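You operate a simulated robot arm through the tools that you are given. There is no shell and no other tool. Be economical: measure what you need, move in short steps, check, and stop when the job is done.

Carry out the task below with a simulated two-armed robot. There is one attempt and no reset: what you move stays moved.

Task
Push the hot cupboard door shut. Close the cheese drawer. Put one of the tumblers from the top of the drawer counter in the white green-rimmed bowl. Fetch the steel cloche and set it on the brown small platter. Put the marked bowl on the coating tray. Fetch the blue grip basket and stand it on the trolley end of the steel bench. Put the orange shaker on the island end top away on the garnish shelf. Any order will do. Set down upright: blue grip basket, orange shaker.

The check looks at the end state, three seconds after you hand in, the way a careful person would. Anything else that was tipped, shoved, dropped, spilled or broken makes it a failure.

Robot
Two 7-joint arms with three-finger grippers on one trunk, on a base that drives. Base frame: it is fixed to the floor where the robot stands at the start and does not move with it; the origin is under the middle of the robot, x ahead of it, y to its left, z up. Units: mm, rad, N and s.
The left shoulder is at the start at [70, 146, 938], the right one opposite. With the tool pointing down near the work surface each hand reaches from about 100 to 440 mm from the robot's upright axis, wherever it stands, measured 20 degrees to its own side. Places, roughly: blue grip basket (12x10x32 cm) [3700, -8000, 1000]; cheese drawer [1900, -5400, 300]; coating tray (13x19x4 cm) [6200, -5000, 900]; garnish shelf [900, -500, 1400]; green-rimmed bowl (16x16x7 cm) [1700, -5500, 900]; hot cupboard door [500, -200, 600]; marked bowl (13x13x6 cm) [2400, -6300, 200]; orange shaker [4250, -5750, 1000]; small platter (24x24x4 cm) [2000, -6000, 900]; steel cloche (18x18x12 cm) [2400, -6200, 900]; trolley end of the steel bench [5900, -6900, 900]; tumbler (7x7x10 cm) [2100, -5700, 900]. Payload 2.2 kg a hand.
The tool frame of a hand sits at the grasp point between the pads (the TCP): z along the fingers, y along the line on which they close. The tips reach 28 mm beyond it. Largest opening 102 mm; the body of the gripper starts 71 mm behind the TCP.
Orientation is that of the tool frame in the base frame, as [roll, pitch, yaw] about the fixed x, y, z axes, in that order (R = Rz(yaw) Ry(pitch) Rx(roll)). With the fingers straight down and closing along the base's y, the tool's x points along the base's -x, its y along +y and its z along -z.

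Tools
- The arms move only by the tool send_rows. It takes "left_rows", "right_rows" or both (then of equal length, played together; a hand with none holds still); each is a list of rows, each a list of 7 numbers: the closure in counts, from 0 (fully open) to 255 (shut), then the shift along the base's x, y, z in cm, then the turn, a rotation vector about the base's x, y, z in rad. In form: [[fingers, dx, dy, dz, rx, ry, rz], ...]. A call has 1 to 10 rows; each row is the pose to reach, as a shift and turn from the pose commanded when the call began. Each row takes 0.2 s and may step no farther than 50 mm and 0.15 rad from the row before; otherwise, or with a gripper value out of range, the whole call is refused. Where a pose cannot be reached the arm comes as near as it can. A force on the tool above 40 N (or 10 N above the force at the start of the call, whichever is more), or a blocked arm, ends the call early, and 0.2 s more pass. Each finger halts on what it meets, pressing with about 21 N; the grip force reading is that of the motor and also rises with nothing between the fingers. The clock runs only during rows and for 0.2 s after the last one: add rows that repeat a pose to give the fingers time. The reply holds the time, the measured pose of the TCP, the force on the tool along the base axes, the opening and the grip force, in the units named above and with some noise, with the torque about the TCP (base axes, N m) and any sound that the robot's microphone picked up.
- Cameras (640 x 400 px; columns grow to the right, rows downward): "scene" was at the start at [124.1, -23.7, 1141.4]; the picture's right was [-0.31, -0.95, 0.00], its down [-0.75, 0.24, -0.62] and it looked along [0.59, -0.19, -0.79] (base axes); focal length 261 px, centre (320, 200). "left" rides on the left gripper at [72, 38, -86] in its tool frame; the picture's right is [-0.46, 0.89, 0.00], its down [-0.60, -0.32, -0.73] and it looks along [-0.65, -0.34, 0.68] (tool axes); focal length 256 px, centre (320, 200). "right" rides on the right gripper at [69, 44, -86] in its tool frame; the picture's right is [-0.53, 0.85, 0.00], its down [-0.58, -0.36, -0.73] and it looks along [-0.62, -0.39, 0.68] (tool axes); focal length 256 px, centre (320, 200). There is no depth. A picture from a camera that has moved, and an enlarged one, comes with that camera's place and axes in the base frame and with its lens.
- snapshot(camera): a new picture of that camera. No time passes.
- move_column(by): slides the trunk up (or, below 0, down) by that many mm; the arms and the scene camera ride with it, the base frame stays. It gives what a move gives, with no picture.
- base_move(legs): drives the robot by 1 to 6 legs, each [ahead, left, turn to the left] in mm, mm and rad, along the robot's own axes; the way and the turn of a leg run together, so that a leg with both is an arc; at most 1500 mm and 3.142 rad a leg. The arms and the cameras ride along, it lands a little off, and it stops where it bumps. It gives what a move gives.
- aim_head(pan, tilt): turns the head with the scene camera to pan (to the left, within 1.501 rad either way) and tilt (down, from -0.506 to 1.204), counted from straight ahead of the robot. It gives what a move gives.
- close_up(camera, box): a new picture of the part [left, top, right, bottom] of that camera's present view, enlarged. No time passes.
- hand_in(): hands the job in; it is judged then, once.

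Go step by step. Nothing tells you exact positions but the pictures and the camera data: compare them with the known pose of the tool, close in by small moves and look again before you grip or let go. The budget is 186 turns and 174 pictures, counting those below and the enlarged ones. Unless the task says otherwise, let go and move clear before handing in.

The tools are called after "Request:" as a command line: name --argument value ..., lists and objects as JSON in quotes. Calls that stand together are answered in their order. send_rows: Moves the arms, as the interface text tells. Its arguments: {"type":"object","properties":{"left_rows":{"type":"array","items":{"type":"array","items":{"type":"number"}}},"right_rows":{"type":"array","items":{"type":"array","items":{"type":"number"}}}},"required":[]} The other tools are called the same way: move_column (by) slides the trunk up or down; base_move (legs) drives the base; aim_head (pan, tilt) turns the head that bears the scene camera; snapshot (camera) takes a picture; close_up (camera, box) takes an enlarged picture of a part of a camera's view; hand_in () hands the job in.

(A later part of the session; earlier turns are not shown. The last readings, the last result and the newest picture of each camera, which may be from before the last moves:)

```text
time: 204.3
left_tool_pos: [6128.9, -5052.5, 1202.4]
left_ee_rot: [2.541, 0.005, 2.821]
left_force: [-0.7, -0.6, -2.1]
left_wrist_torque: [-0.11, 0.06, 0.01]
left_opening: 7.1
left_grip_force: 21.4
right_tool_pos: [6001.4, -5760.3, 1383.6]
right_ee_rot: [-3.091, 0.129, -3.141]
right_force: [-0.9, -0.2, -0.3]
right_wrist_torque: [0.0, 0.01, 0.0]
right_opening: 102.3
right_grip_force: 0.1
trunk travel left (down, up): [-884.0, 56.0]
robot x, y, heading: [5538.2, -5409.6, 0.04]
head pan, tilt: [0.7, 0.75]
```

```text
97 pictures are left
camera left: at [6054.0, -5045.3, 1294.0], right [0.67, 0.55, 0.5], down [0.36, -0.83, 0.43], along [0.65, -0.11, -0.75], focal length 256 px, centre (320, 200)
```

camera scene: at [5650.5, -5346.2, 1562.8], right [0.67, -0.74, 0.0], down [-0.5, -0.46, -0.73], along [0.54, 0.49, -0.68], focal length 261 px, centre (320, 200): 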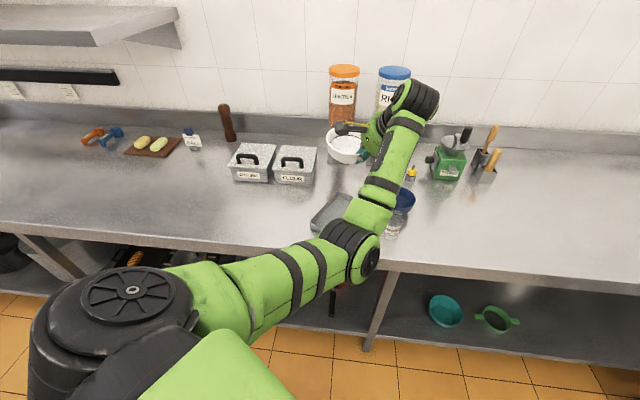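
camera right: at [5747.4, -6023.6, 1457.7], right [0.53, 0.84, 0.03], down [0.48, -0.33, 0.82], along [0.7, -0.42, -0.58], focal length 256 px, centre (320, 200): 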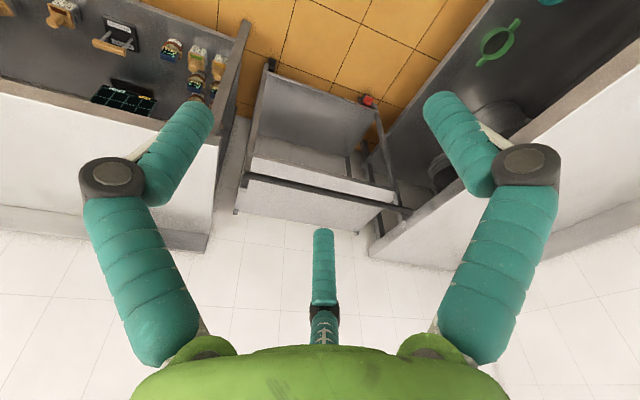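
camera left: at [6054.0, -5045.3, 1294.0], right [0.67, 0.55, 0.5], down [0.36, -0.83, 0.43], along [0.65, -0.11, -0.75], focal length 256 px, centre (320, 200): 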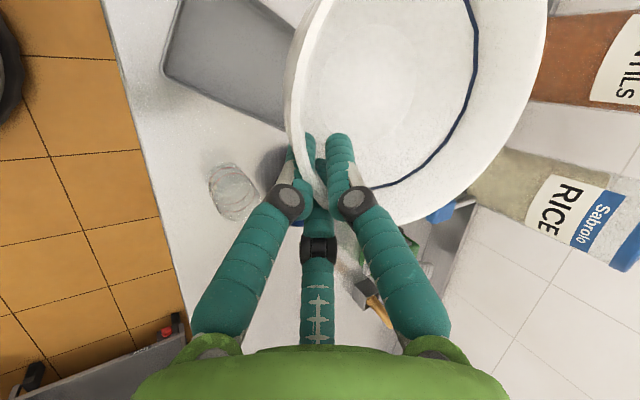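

Request:
move_column --by -180

Request:
snapshot --camera "left"

Request:
close_up --camera "scene" --box '[260, 80, 420, 180]'

```text
time: 206.3
left_tool_pos: [6127.4, -5051.0, 1021.1]
left_ee_rot: [2.543, 0.006, 2.82]
left_force: [0.4, 0.0, -2.1]
left_wrist_torque: [-0.12, 0.04, -0.01]
left_opening: 7.6
left_grip_force: 20.9
right_tool_pos: [5999.8, -5761.5, 1204.8]
right_ee_rot: [-3.09, 0.13, 3.141]
right_force: [-0.3, -0.1, -0.5]
right_wrist_torque: [-0.01, -0.02, 0.0]
right_opening: 102.0
right_grip_force: 0.2
trunk travel left (down, up): [-704.0, 236.0]
robot x, y, heading: [5535.2, -5401.3, 0.037]
head pan, tilt: [0.7, 0.75]
```

```text
96 pictures are left
camera left: at [6054.0, -5044.9, 1114.1], right [0.67, 0.55, 0.5], down [0.36, -0.83, 0.43], along [0.65, -0.11, -0.75], focal length 256 px, centre (320, 200)
```

left: 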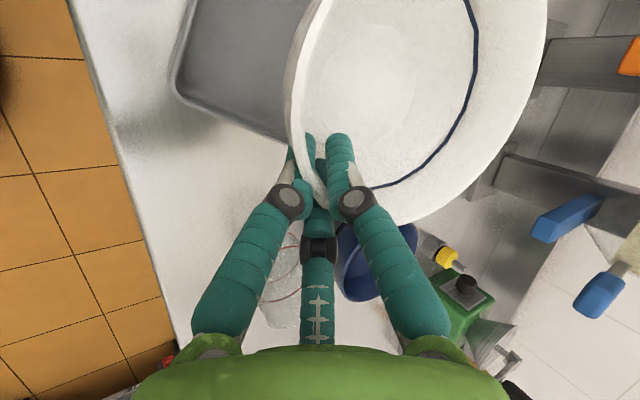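

```text
4.00 times, centred on (340, 130) of scene
camera zoom: at [5650.5, -5345.9, 1382.8], right [0.67, -0.74, 0.0], down [-0.5, -0.46, -0.73], along [0.54, 0.49, -0.68], focal length 1044 px, centre (240, 480)
```

zoom: 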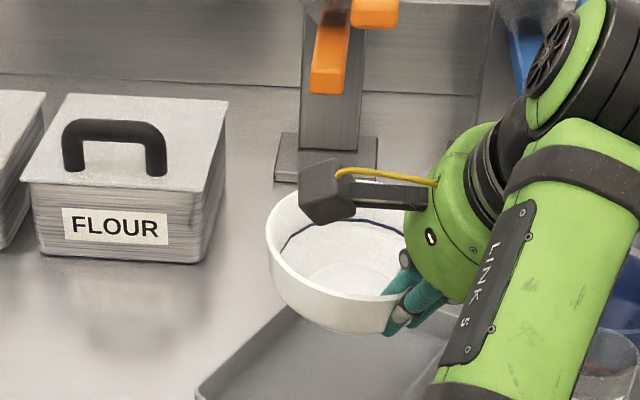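

Well aligned. Lower further with force checks.

Request:
move_column --by -30

Request:
send_rows --left_rows '[[255, 0, 0, -0.4, 0, 0, 0], [255, 0, 0, -0.8, 0, 0, 0], [255, 0, 0, -1.2, 0, 0, 0]]'

Request:
snapshot --camera "left"

Request:
close_up --camera "scene" --box '[260, 100, 420, 200]'

```text
time: 207.1
left_tool_pos: [6129.0, -5052.4, 990.9]
left_ee_rot: [2.542, 0.006, 2.821]
left_force: [-0.2, 0.4, -2.7]
left_wrist_torque: [-0.14, 0.05, 0.0]
left_opening: 7.5
left_grip_force: 21.4
right_tool_pos: [6000.2, -5761.6, 1174.4]
right_ee_rot: [-3.09, 0.128, -3.14]
right_force: [-0.2, -0.7, 1.1]
right_wrist_torque: [0.02, -0.01, 0.01]
right_opening: 102.1
right_grip_force: 0.1
trunk travel left (down, up): [-674.0, 266.0]
robot x, y, heading: [5536.7, -5403.2, 0.037]
head pan, tilt: [0.7, 0.75]
```

```text
time: 207.8
left_tool_pos: [6127.9, -5050.6, 978.8]
left_ee_rot: [2.543, 0.005, 2.82]
left_force: [0.5, 0.8, -1.7]
left_wrist_torque: [-0.14, 0.04, 0.01]
left_opening: 7.4
left_grip_force: 21.0
right_tool_pos: [6001.3, -5760.6, 1173.6]
right_ee_rot: [-3.092, 0.13, -3.14]
right_force: [0.5, 0.4, 0.0]
right_wrist_torque: [0.02, -0.02, 0.01]
right_opening: 102.0
right_grip_force: 0.1
trunk travel left (down, up): [-674.0, 266.0]
robot x, y, heading: [5536.2, -5402.5, 0.041]
head pan, tilt: [0.7, 0.75]
```

```text
94 pictures are left
camera left: at [6053.5, -5044.8, 1071.7], right [0.67, 0.55, 0.5], down [0.36, -0.83, 0.43], along [0.65, -0.11, -0.75], focal length 256 px, centre (320, 200)
```

left: 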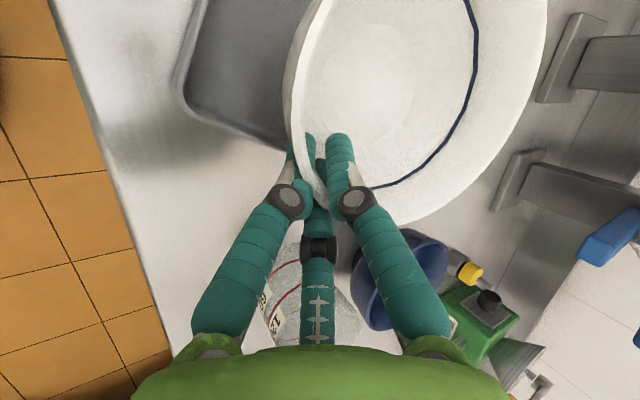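

```text
4.00 times, centred on (340, 150) of scene
camera zoom: at [5650.8, -5345.8, 1352.7], right [0.67, -0.74, 0.0], down [-0.5, -0.46, -0.73], along [0.54, 0.49, -0.68], focal length 1044 px, centre (240, 400)
```

zoom: 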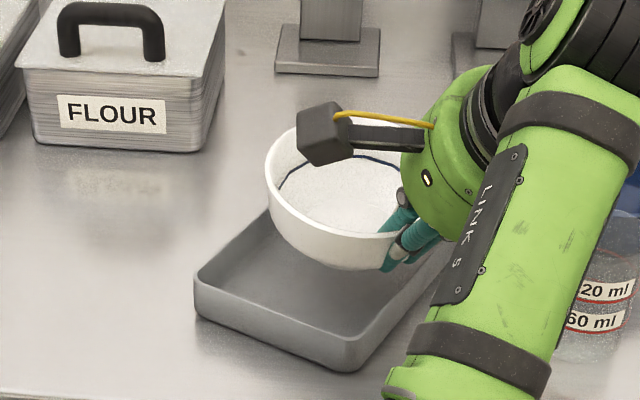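

Projection checks confirm the bowl is centred on the tray. Continue down to contact.

Request:
send_rows --left_rows '[[255, 0, 0, -0.4, 0, 0, 0], [255, 0, 0, -0.8, 0, 0, 0], [255, 0, 0, -1.1, 0, 0, 0]]'

Request:
close_up --camera "scene" --box '[260, 100, 420, 200]'

```text
time: 208.7
left_tool_pos: [6127.7, -5051.8, 968.7]
left_ee_rot: [2.54, 0.006, 2.82]
left_force: [-0.4, -0.1, -1.6]
left_wrist_torque: [-0.14, 0.05, 0.0]
left_opening: 7.5
left_grip_force: 21.1
right_tool_pos: [6000.4, -5760.1, 1174.4]
right_ee_rot: [-3.09, 0.129, -3.141]
right_force: [-1.2, -0.4, 0.4]
right_wrist_torque: [0.03, 0.01, 0.0]
right_opening: 102.1
right_grip_force: 0.0
trunk travel left (down, up): [-674.0, 266.0]
robot x, y, heading: [5533.7, -5403.9, 0.041]
head pan, tilt: [0.7, 0.75]
```

```text
4.00 times, centred on (340, 150) of scene
camera zoom: at [5650.7, -5345.8, 1352.7], right [0.67, -0.74, 0.0], down [-0.5, -0.46, -0.73], along [0.54, 0.49, -0.68], focal length 1044 px, centre (240, 400)
```

zoom: 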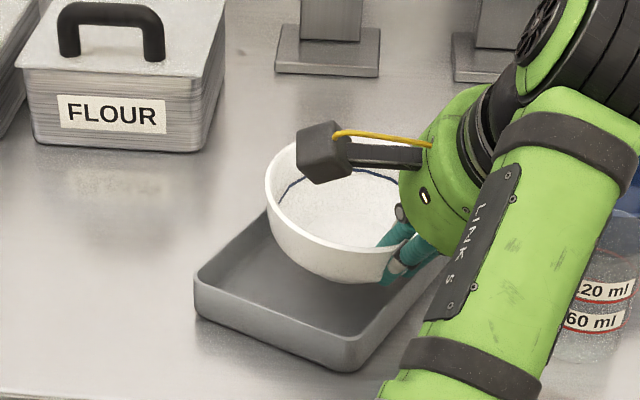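

Request:
send_rows --left_rows '[[255, 0, 0, -0.3, 0, 0, 0], [255, 0, 0, -0.6, 0, 0, 0], [255, 0, 0, -0.9, 0, 0, 0]]'

Request:
close_up --camera "scene" --box '[260, 100, 420, 200]'

```text
time: 209.4
left_tool_pos: [6127.9, -5052.3, 958.7]
left_ee_rot: [2.543, 0.008, 2.821]
left_force: [0.4, -0.7, -0.9]
left_wrist_torque: [-0.13, 0.02, 0.01]
left_opening: 7.3
left_grip_force: 21.3
right_tool_pos: [5999.9, -5760.2, 1173.4]
right_ee_rot: [-3.092, 0.128, -3.141]
right_force: [0.2, -0.1, -0.8]
right_wrist_torque: [-0.01, 0.0, -0.03]
right_opening: 101.8
right_grip_force: 0.1
trunk travel left (down, up): [-674.0, 266.0]
robot x, y, heading: [5535.8, -5405.8, 0.041]
head pan, tilt: [0.7, 0.75]
```

```text
4.00 times, centred on (340, 150) of scene
camera zoom: at [5650.5, -5346.0, 1352.8], right [0.67, -0.74, 0.0], down [-0.5, -0.46, -0.73], along [0.54, 0.49, -0.68], focal length 1044 px, centre (240, 400)
```

zoom: 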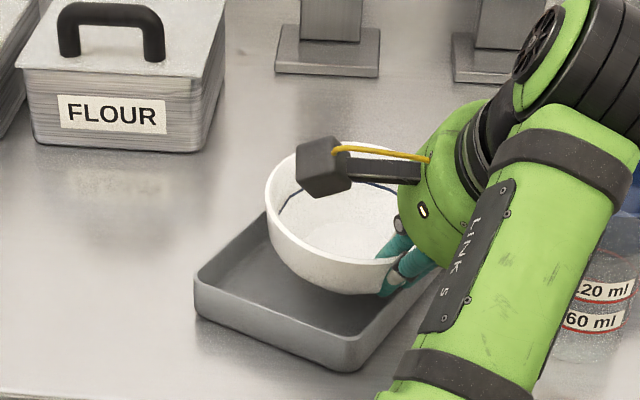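

Request:
send_rows --left_rows '[[255, 0, 0, -0.3, 0, 0, 0], [255, 0, 0, -0.5, 0, 0, 0]]'

```text
time: 210.1
left_tool_pos: [6127.9, -5053.3, 958.9]
left_ee_rot: [2.532, 0.016, 2.82]
left_force: [2.9, -0.6, 15.2]
left_wrist_torque: [-0.1, -0.17, -0.03]
left_opening: 7.6
left_grip_force: 21.0
right_tool_pos: [6000.3, -5762.6, 1174.8]
right_ee_rot: [-3.093, 0.13, 3.141]
right_force: [-0.6, -0.7, 0.6]
right_wrist_torque: [0.01, 0.01, -0.02]
right_opening: 101.8
right_grip_force: 0.1
trunk travel left (down, up): [-674.0, 266.0]
robot x, y, heading: [5539.3, -5404.6, 0.039]
head pan, tilt: [0.7, 0.75]
```

The fingertip is touching the tray's near edge. I raise slightly, shift 12 mm into the tray, and lower again.

Request:
send_rows --left_rows '[[255, 0, 0, 0.8, 0, 0, 0], [255, -0.2, 0.7, 0.8, 0, 0, 0], [255, -0.2, 1.3, 0.8, 0, 0, 0], [255, -0.2, 1.3, 0.3, 0, 0, 0], [255, -0.2, 1.3, 0, 0, 0, 0]]'

Request:
close_up --camera "scene" --box '[260, 100, 420, 200]'

Request:
snapshot --camera "left"

```text
time: 211.2
left_tool_pos: [6124.6, -5037.8, 960.3]
left_ee_rot: [2.531, 0.015, 2.819]
left_force: [1.9, 3.2, 15.4]
left_wrist_torque: [0.01, -0.23, 0.01]
left_opening: 7.5
left_grip_force: 20.9
right_tool_pos: [5998.1, -5761.0, 1174.9]
right_ee_rot: [-3.089, 0.131, 3.141]
right_force: [0.2, 0.7, 0.4]
right_wrist_torque: [0.0, -0.05, -0.03]
right_opening: 102.0
right_grip_force: 0.1
trunk travel left (down, up): [-674.0, 266.0]
robot x, y, heading: [5540.3, -5400.3, 0.039]
head pan, tilt: [0.7, 0.75]
```

```text
4.00 times, centred on (340, 150) of scene
camera zoom: at [5648.0, -5347.1, 1353.4], right [0.67, -0.74, 0.0], down [-0.5, -0.46, -0.73], along [0.54, 0.49, -0.68], focal length 1044 px, centre (240, 400)
```

zoom: 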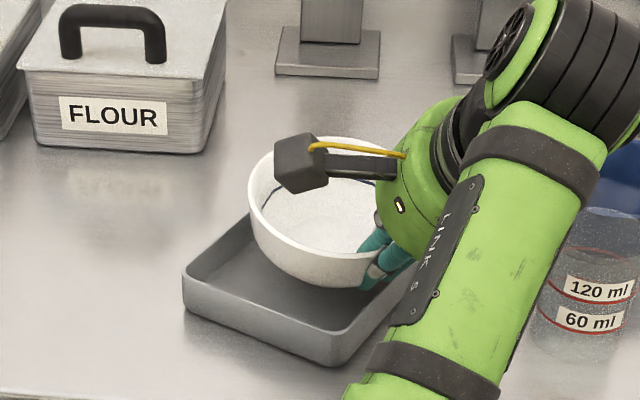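

```text
89 pictures are left
camera left: at [6050.0, -5032.0, 1051.7], right [0.66, 0.55, 0.51], down [0.35, -0.83, 0.43], along [0.66, -0.1, -0.74], focal length 256 px, centre (320, 200)
```

left: 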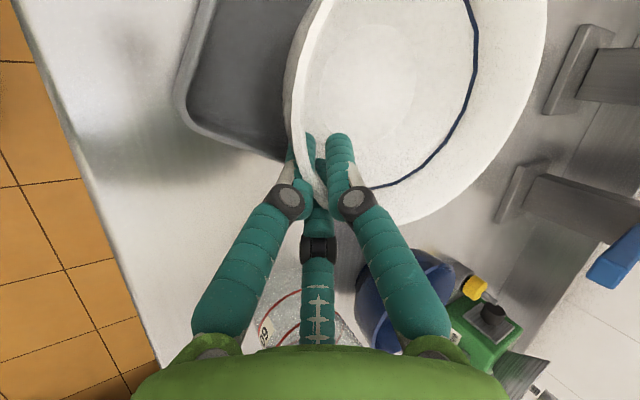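

The tray was dragged about 10 mm with the finger. I lift fully clear first, then shift.

Request:
send_rows --left_rows '[[255, 0, 0, 1.5, 0, 0, 0], [255, 0, 0, 2.5, 0, 0, 0], [255, 0, 0, 2.5, 0, 0, 0]]'

Request:
snapshot --camera "left"

Request:
close_up --camera "scene" --box '[260, 100, 420, 200]'

```text
time: 212.1
left_tool_pos: [6126.3, -5040.2, 978.5]
left_ee_rot: [2.543, 0.004, 2.822]
left_force: [-0.4, 0.1, -2.8]
left_wrist_torque: [-0.12, 0.03, -0.02]
left_opening: 7.3
left_grip_force: 20.5
right_tool_pos: [6001.5, -5758.9, 1172.9]
right_ee_rot: [-3.091, 0.128, 3.141]
right_force: [-0.7, 0.4, 0.4]
right_wrist_torque: [0.01, 0.03, -0.02]
right_opening: 102.0
right_grip_force: 0.1
trunk travel left (down, up): [-674.0, 266.0]
robot x, y, heading: [5534.5, -5403.3, 0.043]
head pan, tilt: [0.7, 0.75]
```

```text
88 pictures are left
camera left: at [6052.4, -5032.5, 1071.5], right [0.67, 0.55, 0.5], down [0.36, -0.83, 0.43], along [0.65, -0.11, -0.75], focal length 256 px, centre (320, 200)
```

left: 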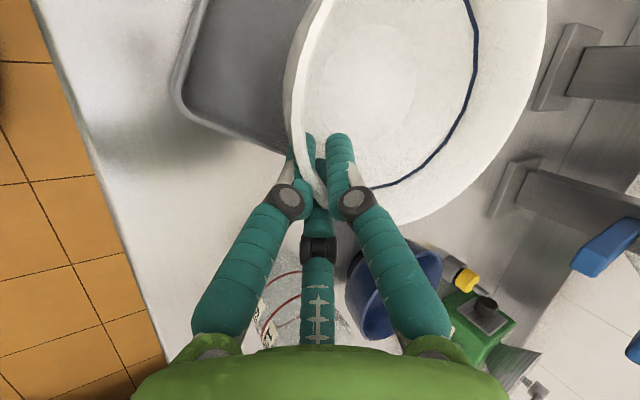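

```text
4.00 times, centred on (340, 150) of scene
camera zoom: at [5651.0, -5345.6, 1352.7], right [0.67, -0.74, 0.0], down [-0.5, -0.46, -0.73], along [0.54, 0.49, -0.68], focal length 1044 px, centre (240, 400)
```

zoom: 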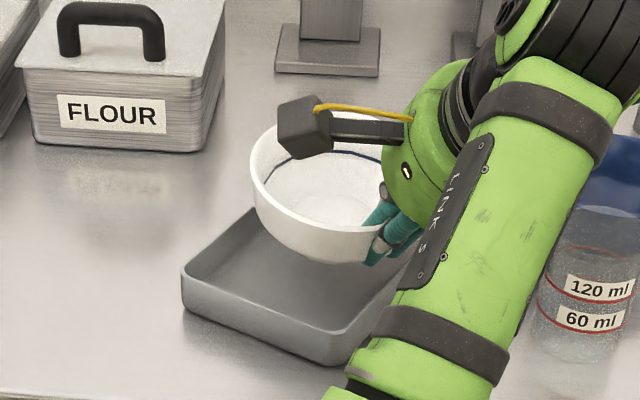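

The tray shifted ~1 cm and the bowl is again centred over it. I'll lower to just above finger contact (bowl bottom only millimetres above the tray), open a little, and withdraw along the finger axis.

Request:
send_rows --left_rows '[[255, 0, 0, -0.5, 0, 0, 0], [255, 0, 0, -0.9, 0, 0, 0], [255, 0, 0, -1.3, 0, 0, 0]]'

```text
time: 212.8
left_tool_pos: [6126.8, -5039.6, 966.5]
left_ee_rot: [2.542, 0.006, 2.822]
left_force: [-0.1, 0.1, -1.3]
left_wrist_torque: [-0.17, 0.0, -0.01]
left_opening: 7.7
left_grip_force: 21.6
right_tool_pos: [6001.0, -5760.5, 1173.6]
right_ee_rot: [-3.09, 0.129, -3.141]
right_force: [-1.1, -0.7, 0.1]
right_wrist_torque: [-0.01, -0.01, -0.03]
right_opening: 101.9
right_grip_force: 0.2
trunk travel left (down, up): [-674.0, 266.0]
robot x, y, heading: [5534.2, -5403.4, 0.04]
head pan, tilt: [0.7, 0.75]
```

Request:
send_rows --left_rows '[[255, 0, 0, -0.3, 0, 0, 0], [215, 0, 0, -0.3, 0, 0, 0], [205, 0, 0, -0.3, 0, 0, 0], [205, 0, 0, -0.3, 0, 0, 0]]'

Request:
snapshot --camera "left"

Request:
close_up --camera "scene" --box '[260, 100, 420, 200]'

```text
time: 213.8
left_tool_pos: [6125.8, -5039.6, 963.7]
left_ee_rot: [2.541, 0.008, 2.82]
left_force: [0.1, 0.1, 0.5]
left_wrist_torque: [-0.04, 0.01, -0.01]
left_opening: 20.1
left_grip_force: 0.1
right_tool_pos: [5999.8, -5761.0, 1173.5]
right_ee_rot: [-3.091, 0.13, 3.141]
right_force: [0.0, 0.2, -0.2]
right_wrist_torque: [-0.02, 0.03, 0.03]
right_opening: 101.7
right_grip_force: 0.0
trunk travel left (down, up): [-674.0, 266.0]
robot x, y, heading: [5536.1, -5403.5, 0.04]
head pan, tilt: [0.7, 0.75]
```

```text
86 pictures are left
camera left: at [6051.6, -5032.8, 1056.0], right [0.67, 0.55, 0.5], down [0.36, -0.83, 0.43], along [0.65, -0.11, -0.75], focal length 256 px, centre (320, 200)
```

left: 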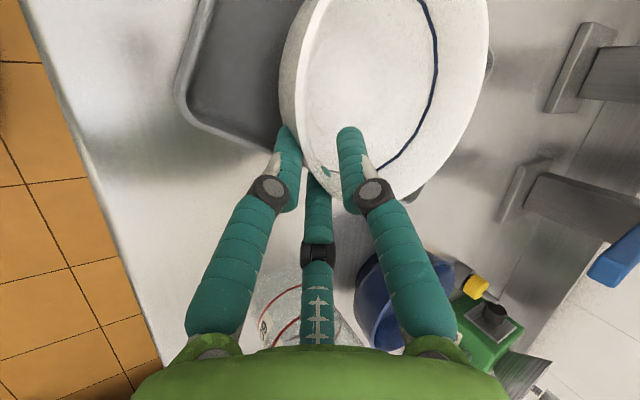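

```text
4.00 times, centred on (340, 150) of scene
camera zoom: at [5650.3, -5346.1, 1352.8], right [0.67, -0.74, 0.0], down [-0.5, -0.46, -0.73], along [0.54, 0.49, -0.68], focal length 1044 px, centre (240, 400)
```

zoom: 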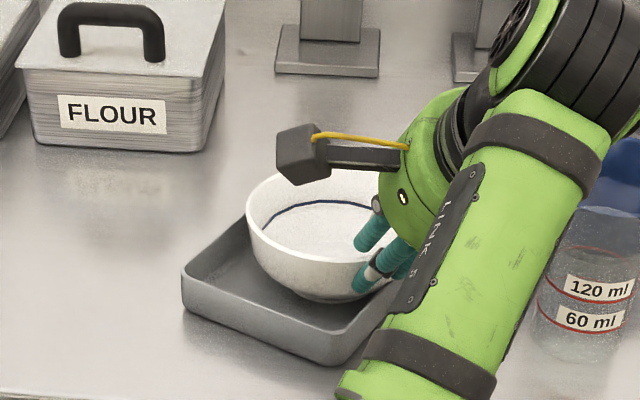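

Bowl has settled in the tray. Withdraw along the finger axis.

Request:
send_rows --left_rows '[[195, -0.3, -0.8, 1.3, 0, 0, 0], [195, -0.7, -2, 3.2, 0, 0, 0], [195, -1.2, -3.4, 5.5, 0, 0, 0], [195, -1.6, -4.5, 8, 0, 0, 0], [195, -1.6, -4.5, 11, 0, 0, 0]]'

Request:
move_column --by 100

Request:
close_up --camera "scene" --box '[220, 100, 460, 250]'

```text
time: 215.1
left_tool_pos: [6111.1, -5083.5, 1073.9]
left_ee_rot: [2.542, 0.004, 2.821]
left_force: [-0.2, -0.3, -0.1]
left_wrist_torque: [-0.02, -0.01, -0.02]
left_opening: 24.0
left_grip_force: 0.1
right_tool_pos: [5999.5, -5760.2, 1173.8]
right_ee_rot: [-3.092, 0.13, 3.142]
right_force: [0.4, -0.2, 0.6]
right_wrist_torque: [-0.02, 0.01, 0.0]
right_opening: 102.1
right_grip_force: 0.1
trunk travel left (down, up): [-674.0, 266.0]
robot x, y, heading: [5534.8, -5405.1, 0.038]
head pan, tilt: [0.7, 0.75]
```

```text
time: 216.4
left_tool_pos: [6112.1, -5083.2, 1173.0]
left_ee_rot: [2.541, 0.004, 2.821]
left_force: [0.2, -0.1, 0.4]
left_wrist_torque: [0.03, -0.03, 0.02]
left_opening: 24.0
left_grip_force: 0.2
right_tool_pos: [6000.7, -5760.5, 1275.7]
right_ee_rot: [-3.092, 0.13, -3.14]
right_force: [0.0, -0.3, -0.1]
right_wrist_torque: [0.02, 0.01, 0.01]
right_opening: 102.0
right_grip_force: 0.0
trunk travel left (down, up): [-774.0, 166.0]
robot x, y, heading: [5532.7, -5402.6, 0.041]
head pan, tilt: [0.7, 0.75]
```

```text
2.67 times, centred on (340, 175) of scene
camera zoom: at [5650.5, -5346.1, 1452.8], right [0.67, -0.74, 0.0], down [-0.5, -0.46, -0.73], along [0.54, 0.49, -0.68], focal length 696 px, centre (267, 267)
```

zoom: 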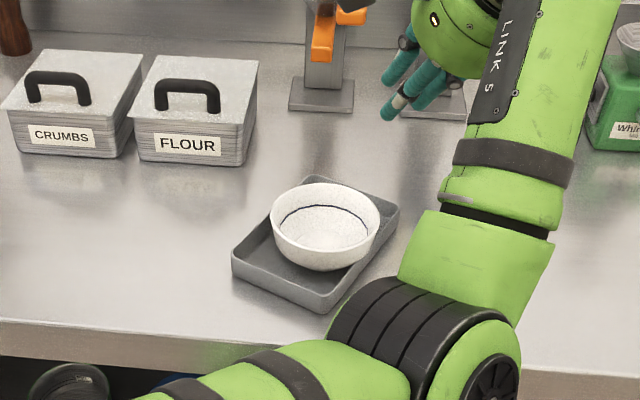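

The bowl is on the tray. Next the basket, with the right hand. I back away, and level both hands.

Request:
base_move --legs '[[-181, -601, 0]]'

Request:
send_rows --left_rows '[[150, 0, 0, 0, -0.11, 0.04, 0], [100, 0, 0, 0, -0.22, 0.08, 0], [50, 0, 0, 0, -0.33, 0.11, 0], [0, 0, 0, 0, -0.45, 0.15, 0], [0, 0, 0, 0, -0.57, 0.19, 0]]' --right_rows '[[0, 0, 0, 0, 0.02, 0.04, 0], [0, 0, 0, 0, 0.035, 0.08, 0], [0, 0, 0, 0, 0.052, 0.13, 0], [0, 0, 0, 0, 0.052, 0.13, 0], [0, 0, 0, 0, 0.052, 0.13, 0]]'

Request:
base_move --legs '[[0, 0, -1.1]]'

Request:
aim_head --pan 0.0 --tilt 0.4

Request:
snapshot --camera "scene"

```text
time: 219.9
left_tool_pos: [5955.9, -5682.0, 1173.5]
left_ee_rot: [2.54, 0.004, 2.832]
left_force: [0.0, -0.1, 0.2]
left_wrist_torque: [-0.01, -0.01, -0.02]
left_opening: 24.0
left_grip_force: 0.0
right_tool_pos: [5851.2, -6361.7, 1274.4]
right_ee_rot: [-3.09, 0.129, -3.131]
right_force: [-0.4, -0.2, 0.1]
right_wrist_torque: [-0.01, -0.01, -0.02]
right_opening: 102.1
right_grip_force: 0.2
trunk travel left (down, up): [-774.0, 166.0]
robot x, y, heading: [5383.7, -6008.7, 0.051]
head pan, tilt: [0.7, 0.75]
```

```text
time: 221.1
left_tool_pos: [5956.7, -5683.5, 1173.9]
left_ee_rot: [-3.137, -0.004, 2.834]
left_force: [0.3, -0.2, 0.3]
left_wrist_torque: [0.02, 0.04, -0.03]
left_opening: 102.1
left_grip_force: 0.0
right_tool_pos: [5851.3, -6360.0, 1274.2]
right_ee_rot: [3.141, 0.0, -3.134]
right_force: [0.8, 0.0, -0.1]
right_wrist_torque: [-0.01, 0.0, -0.01]
right_opening: 102.2
right_grip_force: 0.0
trunk travel left (down, up): [-774.0, 166.0]
robot x, y, heading: [5384.7, -6005.2, 0.056]
head pan, tilt: [0.7, 0.75]
```

```text
time: 224.3
left_tool_pos: [5933.3, -6371.1, 1173.5]
left_ee_rot: [3.14, -0.002, 1.732]
left_force: [-1.0, -1.1, -0.8]
left_wrist_torque: [-0.02, 0.0, 0.01]
left_opening: 101.9
left_grip_force: 0.0
right_tool_pos: [5283.2, -6586.6, 1273.7]
right_ee_rot: [3.139, 0.0, 2.049]
right_force: [-0.6, 0.5, -0.2]
right_wrist_torque: [0.03, 0.03, -0.02]
right_opening: 101.8
right_grip_force: 0.0
trunk travel left (down, up): [-774.0, 166.0]
robot x, y, heading: [5383.0, -6009.2, -1.051]
head pan, tilt: [0.7, 0.75]
```

```text
time: 225.3
left_tool_pos: [5933.6, -6371.4, 1174.2]
left_ee_rot: [-3.141, -0.003, 1.733]
left_force: [0.3, -0.2, 0.9]
left_wrist_torque: [0.03, -0.01, 0.0]
left_opening: 102.0
left_grip_force: 0.1
right_tool_pos: [5281.8, -6587.0, 1274.7]
right_ee_rot: [3.142, 0.0, 2.049]
right_force: [-0.1, 0.2, -0.2]
right_wrist_torque: [-0.01, 0.02, 0.0]
right_opening: 102.3
right_grip_force: 0.1
trunk travel left (down, up): [-774.0, 166.0]
robot x, y, heading: [5385.2, -6006.2, -1.054]
head pan, tilt: [0.0, 0.4]
```

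```text
83 pictures are left
camera scene: at [5457.2, -6133.6, 1483.9], right [-0.87, -0.5, 0.0], down [-0.19, 0.34, -0.92], along [0.46, -0.8, -0.39], focal length 261 px, centre (320, 200)
```

scene: 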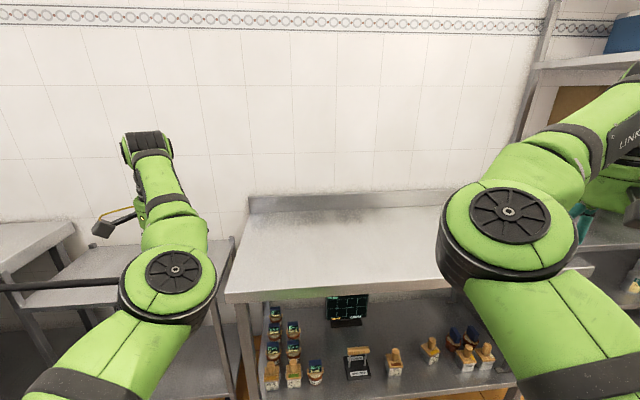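

Bench trolley end is at its left end, front edge ≈v 8785. I'll approach the basket with the left hand instead: raise, turn and drive toward it.

Request:
move_column --by 110

Request:
base_move --legs '[[0, 0, -1.146], [870, -251, 0], [820, -240, 0]]'

Request:
aim_head --pan 0.3 --tilt 0.5

Request:
snapshot --camera "scene"

Request:
snapshot --camera "left"

```text
time: 226.8
left_tool_pos: [5933.4, -6372.3, 1283.1]
left_ee_rot: [-3.141, -0.001, 1.733]
left_force: [1.0, 0.4, -0.4]
left_wrist_torque: [-0.02, 0.03, -0.01]
left_opening: 102.1
left_grip_force: 0.0
right_tool_pos: [5280.8, -6585.9, 1383.8]
right_ee_rot: [3.138, -0.001, 2.05]
right_force: [-0.3, 1.0, -0.4]
right_wrist_torque: [0.02, 0.0, 0.02]
right_opening: 101.9
right_grip_force: 0.0
trunk travel left (down, up): [-884.0, 56.0]
robot x, y, heading: [5380.5, -6008.7, -1.053]
head pan, tilt: [0.0, 0.4]
```

```text
time: 238.5
left_tool_pos: [3877.7, -7749.2, 1284.7]
left_ee_rot: [3.14, -0.001, 0.57]
left_force: [0.6, 0.5, 1.2]
left_wrist_torque: [-0.01, 0.04, 0.0]
left_opening: 102.1
left_grip_force: 0.0
right_tool_pos: [3424.3, -7236.4, 1385.7]
right_ee_rot: [3.14, 0.0, 0.885]
right_force: [-0.3, -0.1, 0.4]
right_wrist_torque: [0.0, -0.01, 0.02]
right_opening: 101.7
right_grip_force: 0.0
trunk travel left (down, up): [-884.0, 56.0]
robot x, y, heading: [3992.0, -7102.3, -2.215]
head pan, tilt: [0.0, 0.4]
```

```text
time: 239.3
left_tool_pos: [3877.0, -7749.3, 1284.0]
left_ee_rot: [-3.141, -0.001, 0.569]
left_force: [-0.4, 0.0, 0.0]
left_wrist_torque: [0.0, -0.01, 0.0]
left_opening: 102.2
left_grip_force: 0.1
right_tool_pos: [3422.7, -7238.2, 1384.1]
right_ee_rot: [3.141, -0.002, 0.884]
right_force: [0.6, 0.4, 0.4]
right_wrist_torque: [0.04, 0.0, 0.0]
right_opening: 101.8
right_grip_force: 0.0
trunk travel left (down, up): [-884.0, 56.0]
robot x, y, heading: [3992.4, -7101.8, -2.214]
head pan, tilt: [0.3, 0.499]
```

```text
82 pictures are left
camera scene: at [3934.6, -7228.9, 1584.8], right [-0.94, 0.34, 0.0], down [0.16, 0.45, -0.88], along [-0.3, -0.83, -0.48], focal length 261 px, centre (320, 200)
```

scene: 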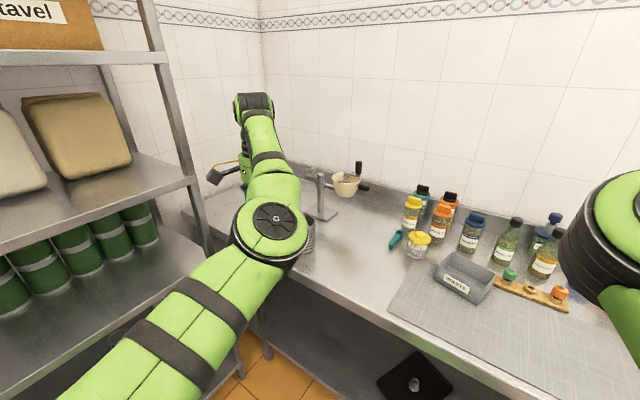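

```text
81 pictures are left
camera left: at [3958.3, -7743.7, 1371.0], right [0.09, -1.0, 0.0], down [-0.68, -0.06, 0.73], along [-0.73, -0.06, -0.68], focal length 256 px, centre (320, 200)
```

left: 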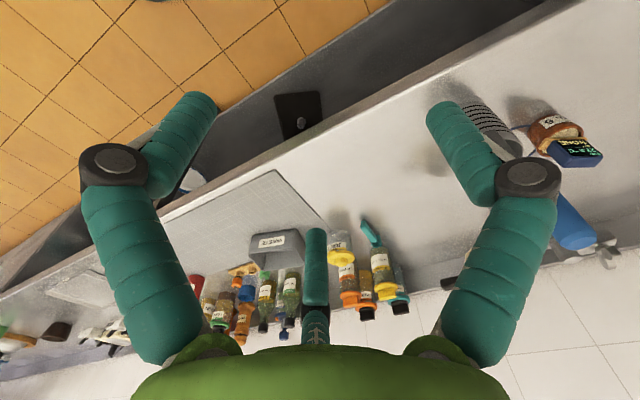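

Handle top at ≈[3765,-8039], z≈1190–1220. I move the hand close to it with the base and look.

Request:
base_move --legs '[[200, 50, 0]]'

Request:
send_rows --left_rows '[[0, 0, 0, 0, 0, 0, 0.12], [0, 0, 0, 0, 0, 0, 0.24], [0, 0, 0, 0, 0, 0, 0.36], [0, 0, 0, 0, 0, 0, 0.48], [0, 0, 0, 0, 0, 0, 0.6], [0, 0, 0, 0, 0, 0, 0.7]]'

Request:
snapshot --camera "left"

Request:
snapshot --camera "scene"

```text
time: 241.0
left_tool_pos: [3800.1, -7936.9, 1286.4]
left_ee_rot: [3.141, 0.0, 0.573]
left_force: [1.2, 1.1, 0.0]
left_wrist_torque: [-0.03, 0.03, -0.02]
left_opening: 102.0
left_grip_force: 0.0
right_tool_pos: [3343.6, -7423.9, 1386.4]
right_ee_rot: [3.14, 0.004, 0.888]
right_force: [-0.2, 0.3, 0.5]
right_wrist_torque: [-0.02, -0.01, -0.01]
right_opening: 102.1
right_grip_force: 0.0
trunk travel left (down, up): [-884.0, 56.0]
robot x, y, heading: [3910.6, -7297.2, -2.208]
head pan, tilt: [0.3, 0.499]
```

```text
time: 242.4
left_tool_pos: [3798.2, -7940.4, 1285.0]
left_ee_rot: [3.141, -0.001, 1.274]
left_force: [-0.1, 0.3, 0.0]
left_wrist_torque: [0.01, 0.0, -0.03]
left_opening: 102.0
left_grip_force: 0.0
right_tool_pos: [3342.6, -7428.6, 1385.2]
right_ee_rot: [3.14, -0.001, 0.885]
right_force: [-0.1, -0.2, -0.4]
right_wrist_torque: [0.01, 0.02, 0.0]
right_opening: 101.8
right_grip_force: 0.0
trunk travel left (down, up): [-884.0, 56.0]
robot x, y, heading: [3912.5, -7290.7, -2.211]
head pan, tilt: [0.3, 0.499]
```

```text
80 pictures are left
camera left: at [3855.8, -7883.2, 1371.5], right [0.71, -0.7, 0.0], down [-0.48, -0.49, 0.73], along [-0.51, -0.52, -0.68], focal length 256 px, centre (320, 200)
```

left: 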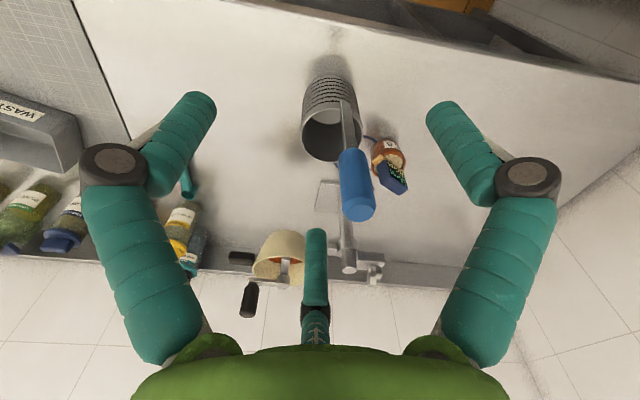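

```text
79 pictures are left
camera scene: at [3854.7, -7419.2, 1584.8], right [-0.94, 0.33, 0.0], down [0.16, 0.45, -0.88], along [-0.29, -0.83, -0.48], focal length 261 px, centre (320, 200)
```

scene: 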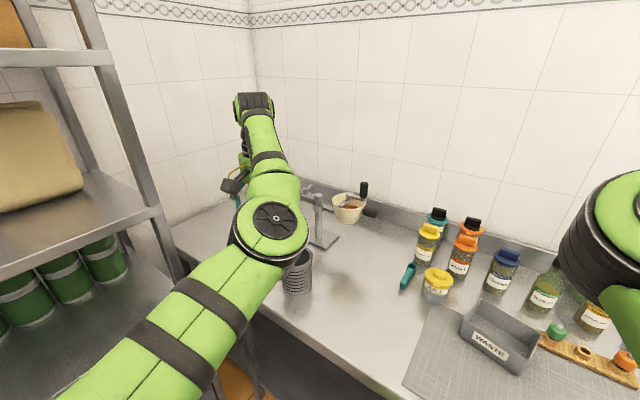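

Grip top at ≈[3760,-8030,1216]; the basket body hangs to its (-x,-y) side. I rotate the wrist further so the pads close along the handle–basket direction.

Request:
send_rows --left_rows '[[0, 0, 0, 0, 0, 0, 0.14], [0, 0, 0, 0, 0, 0, 0.28], [0, 0, 0, 0, 0, 0, 0.42], [0, 0, 0, 0, 0, 0, 0.56], [0, 0, 0, 0, 0, 0, 0.66], [0, 0, 0, 0, 0, 0, 0.66]]'

Request:
snapshot --camera "left"

```text
time: 243.8
left_tool_pos: [3797.9, -7941.7, 1284.3]
left_ee_rot: [3.141, -0.002, 1.933]
left_force: [-0.4, -0.3, 0.3]
left_wrist_torque: [0.02, 0.01, -0.03]
left_opening: 102.2
left_grip_force: 0.0
right_tool_pos: [3342.8, -7428.6, 1384.2]
right_ee_rot: [3.141, 0.001, 0.886]
right_force: [-0.6, 0.4, -0.3]
right_wrist_torque: [0.01, 0.02, -0.02]
right_opening: 101.9
right_grip_force: 0.0
trunk travel left (down, up): [-884.0, 56.0]
robot x, y, heading: [3911.0, -7290.6, -2.213]
head pan, tilt: [0.3, 0.499]
```

```text
78 pictures are left
camera left: at [3808.2, -7860.7, 1371.6], right [0.99, -0.12, 0.0], down [-0.08, -0.68, 0.73], along [-0.09, -0.72, -0.68], focal length 256 px, centre (320, 200)
```

left: 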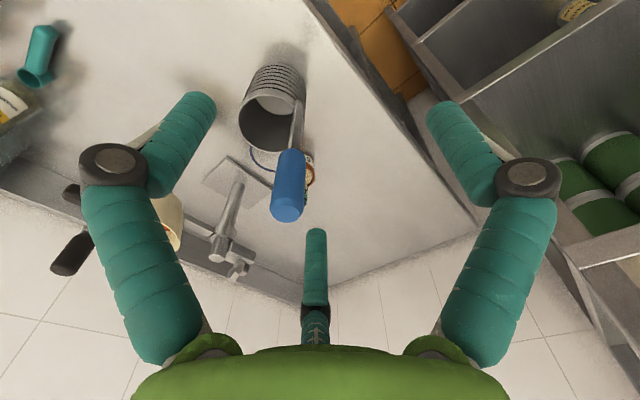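

Request:
base_move --legs '[[97, 22, 0]]'

Request:
snapshot --camera "left"

```text
time: 244.9
left_tool_pos: [3762.3, -8027.6, 1288.6]
left_ee_rot: [-3.138, 0.0, 1.934]
left_force: [0.9, -0.1, 0.0]
left_wrist_torque: [-0.06, 0.03, 0.01]
left_opening: 102.1
left_grip_force: 0.1
right_tool_pos: [3305.5, -7514.5, 1387.2]
right_ee_rot: [3.139, 0.006, 0.886]
right_force: [0.6, 1.2, -0.1]
right_wrist_torque: [-0.07, 0.01, 0.02]
right_opening: 101.9
right_grip_force: 0.0
trunk travel left (down, up): [-884.0, 56.0]
robot x, y, heading: [3870.0, -7378.3, -2.213]
head pan, tilt: [0.3, 0.499]
```

```text
77 pictures are left
camera left: at [3771.5, -7945.2, 1375.1], right [0.99, -0.12, 0.0], down [-0.08, -0.67, 0.73], along [-0.09, -0.73, -0.68], focal length 256 px, centre (320, 200)
```

left: 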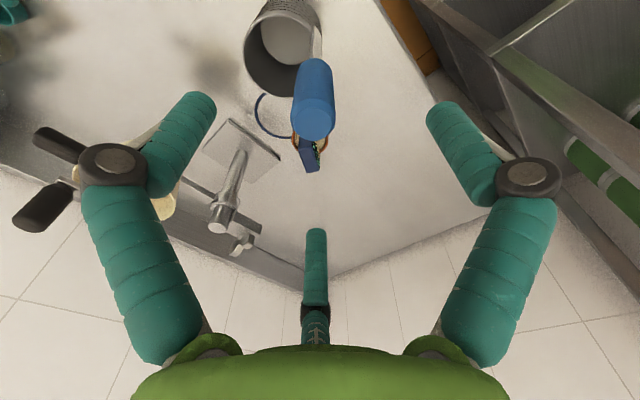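

Almost on axis; small shift of (-6,-8) mm while lowering onto the grip.

Request:
send_rows --left_rows '[[0, -0.5, -0.8, 0, 0, 0, 0], [0, -0.5, -0.8, -2, 0, 0, 0], [0, -0.5, -0.8, -4, 0, 0, 0], [0, -0.5, -0.8, -4, 0, 0, 0]]'

Request:
snapshot --camera "left"

```text
time: 245.9
left_tool_pos: [3755.0, -8042.0, 1242.6]
left_ee_rot: [-3.141, -0.002, 1.931]
left_force: [1.4, 0.3, -0.2]
left_wrist_torque: [-0.04, 0.01, 0.02]
left_opening: 101.8
left_grip_force: 0.1
right_tool_pos: [3302.0, -7520.6, 1384.4]
right_ee_rot: [3.139, 0.0, 0.885]
right_force: [0.7, 1.0, 0.2]
right_wrist_torque: [-0.04, -0.01, -0.02]
right_opening: 102.2
right_grip_force: 0.0
trunk travel left (down, up): [-884.0, 56.0]
robot x, y, heading: [3871.7, -7386.3, -2.215]
head pan, tilt: [0.3, 0.499]
```

```text
76 pictures are left
camera left: at [3764.3, -7960.2, 1330.1], right [0.99, -0.12, 0.0], down [-0.08, -0.68, 0.73], along [-0.09, -0.72, -0.68], focal length 256 px, centre (320, 200)
```

left: 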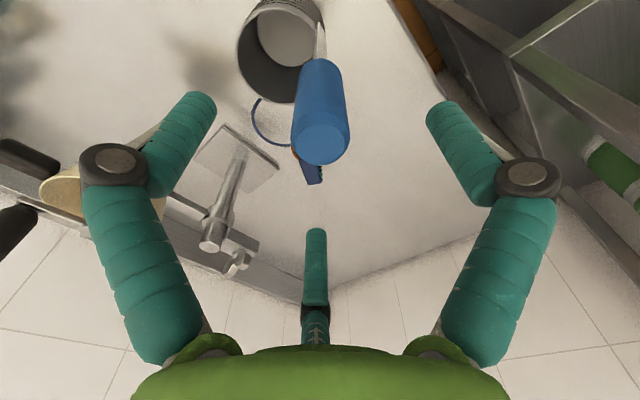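

Request:
send_rows --left_rows '[[0, 0, 0.7, -1, 0, 0, 0], [0, 0, 0.7, -3, 0, 0, 0], [0, 0, 0.7, -5, 0, 0, 0], [0, 0, 0.7, -5.5, 0, 0, 0]]'

Request:
snapshot --camera "left"

```text
time: 246.9
left_tool_pos: [3754.8, -8033.7, 1190.4]
left_ee_rot: [-3.141, -0.001, 1.934]
left_force: [-0.5, -0.1, 0.2]
left_wrist_torque: [0.04, -0.01, -0.04]
left_opening: 102.0
left_grip_force: 0.0
right_tool_pos: [3301.9, -7519.6, 1384.6]
right_ee_rot: [3.14, 0.001, 0.886]
right_force: [0.2, 0.0, 0.1]
right_wrist_torque: [-0.02, 0.01, 0.0]
right_opening: 102.4
right_grip_force: 0.1
trunk travel left (down, up): [-884.0, 56.0]
robot x, y, heading: [3873.7, -7378.1, -2.215]
head pan, tilt: [0.3, 0.499]
```

```text
75 pictures are left
camera left: at [3764.2, -7953.0, 1276.7], right [0.99, -0.12, 0.0], down [-0.08, -0.68, 0.73], along [-0.09, -0.73, -0.68], focal length 256 px, centre (320, 200)
```

left: 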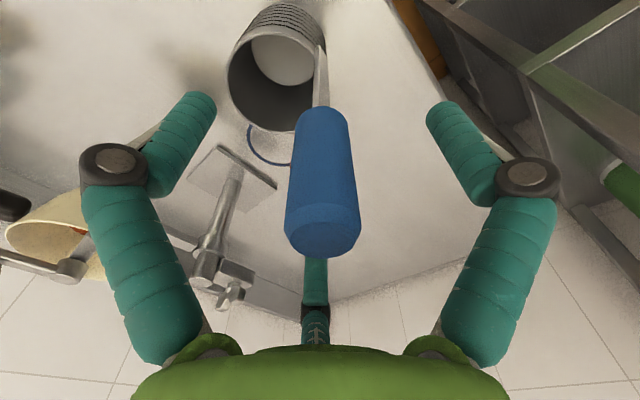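

Request:
send_rows --left_rows '[[0, 0, 0, -1, 0, 0, 0], [100, 0, 0, -1, 0, 0, 0], [200, 0, 0, -1, 0, 0, 0], [255, 0, 0, -1, 0, 0, 0], [255, 0, 0, -1, 0, 0, 0], [255, 0, 0, -1, 0, 0, 0]]'

Request:
send_rows --left_rows '[[255, 0, 0, 1, 0, 0, 0], [255, 0, 0, 2, 0, 0, 0], [255, 0, 0, 3, 0, 0, 0], [255, 0, 0, 4, 0, 0, 0]]'

Request:
snapshot --camera "left"

Request:
snapshot --camera "scene"

```text
time: 248.3
left_tool_pos: [3756.1, -8035.5, 1180.5]
left_ee_rot: [-3.141, 0.0, 1.933]
left_force: [1.5, -0.7, 4.1]
left_wrist_torque: [-0.15, -0.02, 0.03]
left_opening: 31.6
left_grip_force: 20.7
right_tool_pos: [3302.8, -7519.7, 1385.5]
right_ee_rot: [3.14, 0.001, 0.886]
right_force: [0.3, -0.1, 0.9]
right_wrist_torque: [0.02, 0.04, -0.02]
right_opening: 101.8
right_grip_force: 0.1
trunk travel left (down, up): [-884.0, 56.0]
robot x, y, heading: [3874.5, -7384.3, -2.21]
head pan, tilt: [0.3, 0.499]
```

```text
time: 249.3
left_tool_pos: [3754.8, -8033.9, 1218.9]
left_ee_rot: [-3.141, 0.0, 1.933]
left_force: [-0.5, 0.0, -2.9]
left_wrist_torque: [0.04, -0.05, -0.02]
left_opening: 30.9
left_grip_force: 20.6
right_tool_pos: [3302.5, -7519.7, 1385.3]
right_ee_rot: [3.139, 0.001, 0.887]
right_force: [-0.1, 0.2, 0.2]
right_wrist_torque: [0.0, 0.0, -0.02]
right_opening: 102.0
right_grip_force: 0.1
trunk travel left (down, up): [-884.0, 56.0]
robot x, y, heading: [3872.3, -7382.4, -2.211]
head pan, tilt: [0.3, 0.499]
```

```text
74 pictures are left
camera left: at [3764.6, -7952.8, 1306.5], right [0.99, -0.12, 0.0], down [-0.08, -0.68, 0.73], along [-0.09, -0.72, -0.68], focal length 256 px, centre (320, 200)
```

left: 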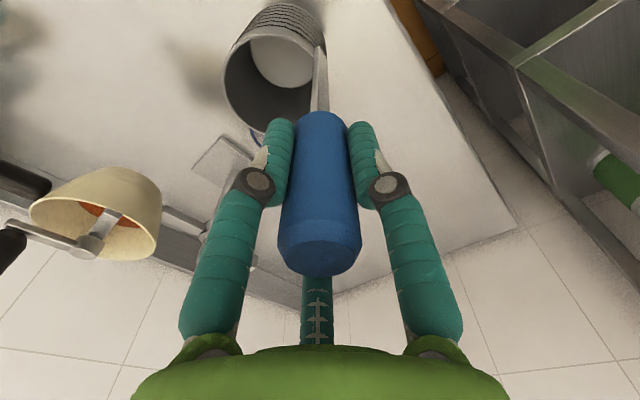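

```text
73 pictures are left
camera scene: at [3813.9, -7510.5, 1584.7], right [-0.94, 0.33, 0.0], down [0.16, 0.45, -0.88], along [-0.29, -0.83, -0.48], focal length 261 px, centre (320, 200)
```

scene: 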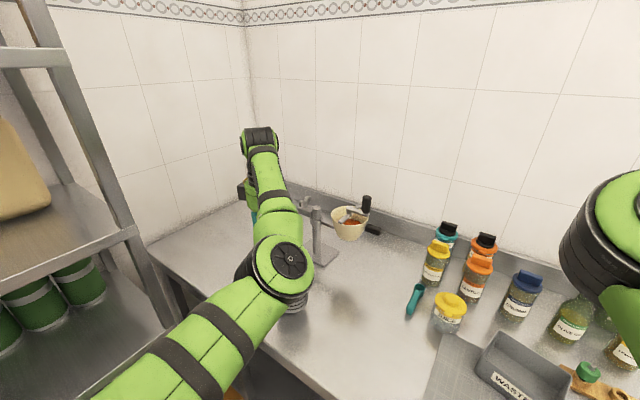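

Basket lifted cleanly. I raise a little more, back out from the counter, turn toward the bench and drive to its trolley end.

Request:
move_column --by 50

Request:
base_move --legs '[[-576, -91, 0], [0, 0, 1.246], [100, 1165, 0]]'

Request:
aim_head --pan 0.35 --tilt 0.6

Request:
snapshot --camera "scene"

Request:
snapshot --camera "left"

```text
time: 250.2
left_tool_pos: [3756.2, -8034.8, 1268.7]
left_ee_rot: [-3.141, 0.0, 1.934]
left_force: [-0.7, 0.3, -4.0]
left_wrist_torque: [0.01, -0.06, -0.04]
left_opening: 31.1
left_grip_force: 20.8
right_tool_pos: [3300.9, -7521.5, 1434.9]
right_ee_rot: [3.139, 0.0, 0.888]
right_force: [-0.1, 0.6, -0.7]
right_wrist_torque: [0.0, 0.02, 0.02]
right_opening: 102.0
right_grip_force: 0.1
trunk travel left (down, up): [-934.0, 6.0]
robot x, y, heading: [3875.3, -7385.4, -2.211]
head pan, tilt: [0.3, 0.499]
```

```text
time: 262.3
left_tool_pos: [5735.7, -6538.1, 1269.6]
left_ee_rot: [-3.142, -0.002, -3.067]
left_force: [0.5, 0.0, -2.9]
left_wrist_torque: [0.1, -0.01, -0.02]
left_opening: 30.9
left_grip_force: 21.2
right_tool_pos: [5114.9, -6827.0, 1434.8]
right_ee_rot: [3.138, 0.0, 2.17]
right_force: [-0.3, -0.4, 0.3]
right_wrist_torque: [0.04, 0.03, -0.01]
right_opening: 102.3
right_grip_force: 0.0
trunk travel left (down, up): [-934.0, 6.0]
robot x, y, heading: [5149.0, -6240.6, -0.925]
head pan, tilt: [0.3, 0.499]
```

```text
time: 263.0
left_tool_pos: [5735.9, -6537.3, 1270.4]
left_ee_rot: [3.142, -0.003, -3.065]
left_force: [0.2, 0.1, -1.8]
left_wrist_torque: [0.07, 0.0, 0.03]
left_opening: 31.1
left_grip_force: 21.1
right_tool_pos: [5115.4, -6826.5, 1434.5]
right_ee_rot: [3.139, -0.001, 2.171]
right_force: [-0.6, 0.1, -0.4]
right_wrist_torque: [0.01, -0.03, -0.06]
right_opening: 102.1
right_grip_force: 0.1
trunk travel left (down, up): [-934.0, 6.0]
robot x, y, heading: [5144.9, -6242.3, -0.927]
head pan, tilt: [0.351, 0.6]
```

```text
72 pictures are left
camera scene: at [5252.5, -6330.4, 1625.7], right [-0.55, -0.84, 0.0], down [-0.47, 0.31, -0.83], along [0.69, -0.45, -0.56], focal length 261 px, centre (320, 200)
```

scene: 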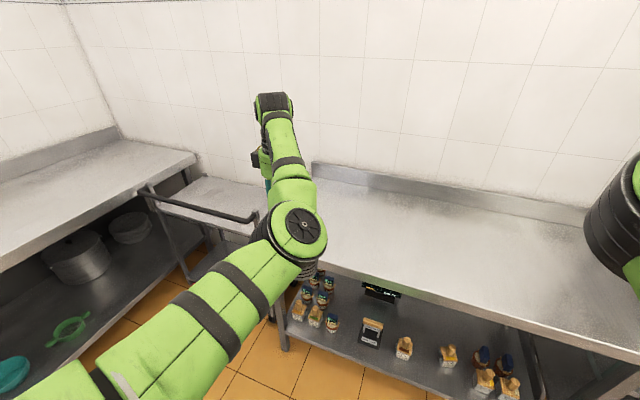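

```text
71 pictures are left
camera left: at [5661.2, -6505.0, 1356.3], right [0.4, 0.92, 0.0], down [0.63, -0.27, 0.73], along [0.67, -0.29, -0.68], focal length 256 px, centre (320, 200)
```

left: 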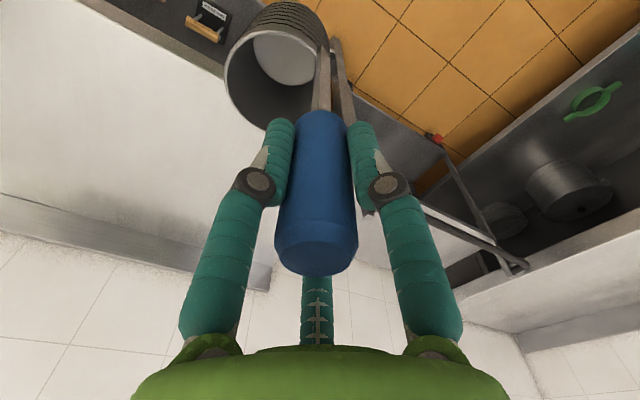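

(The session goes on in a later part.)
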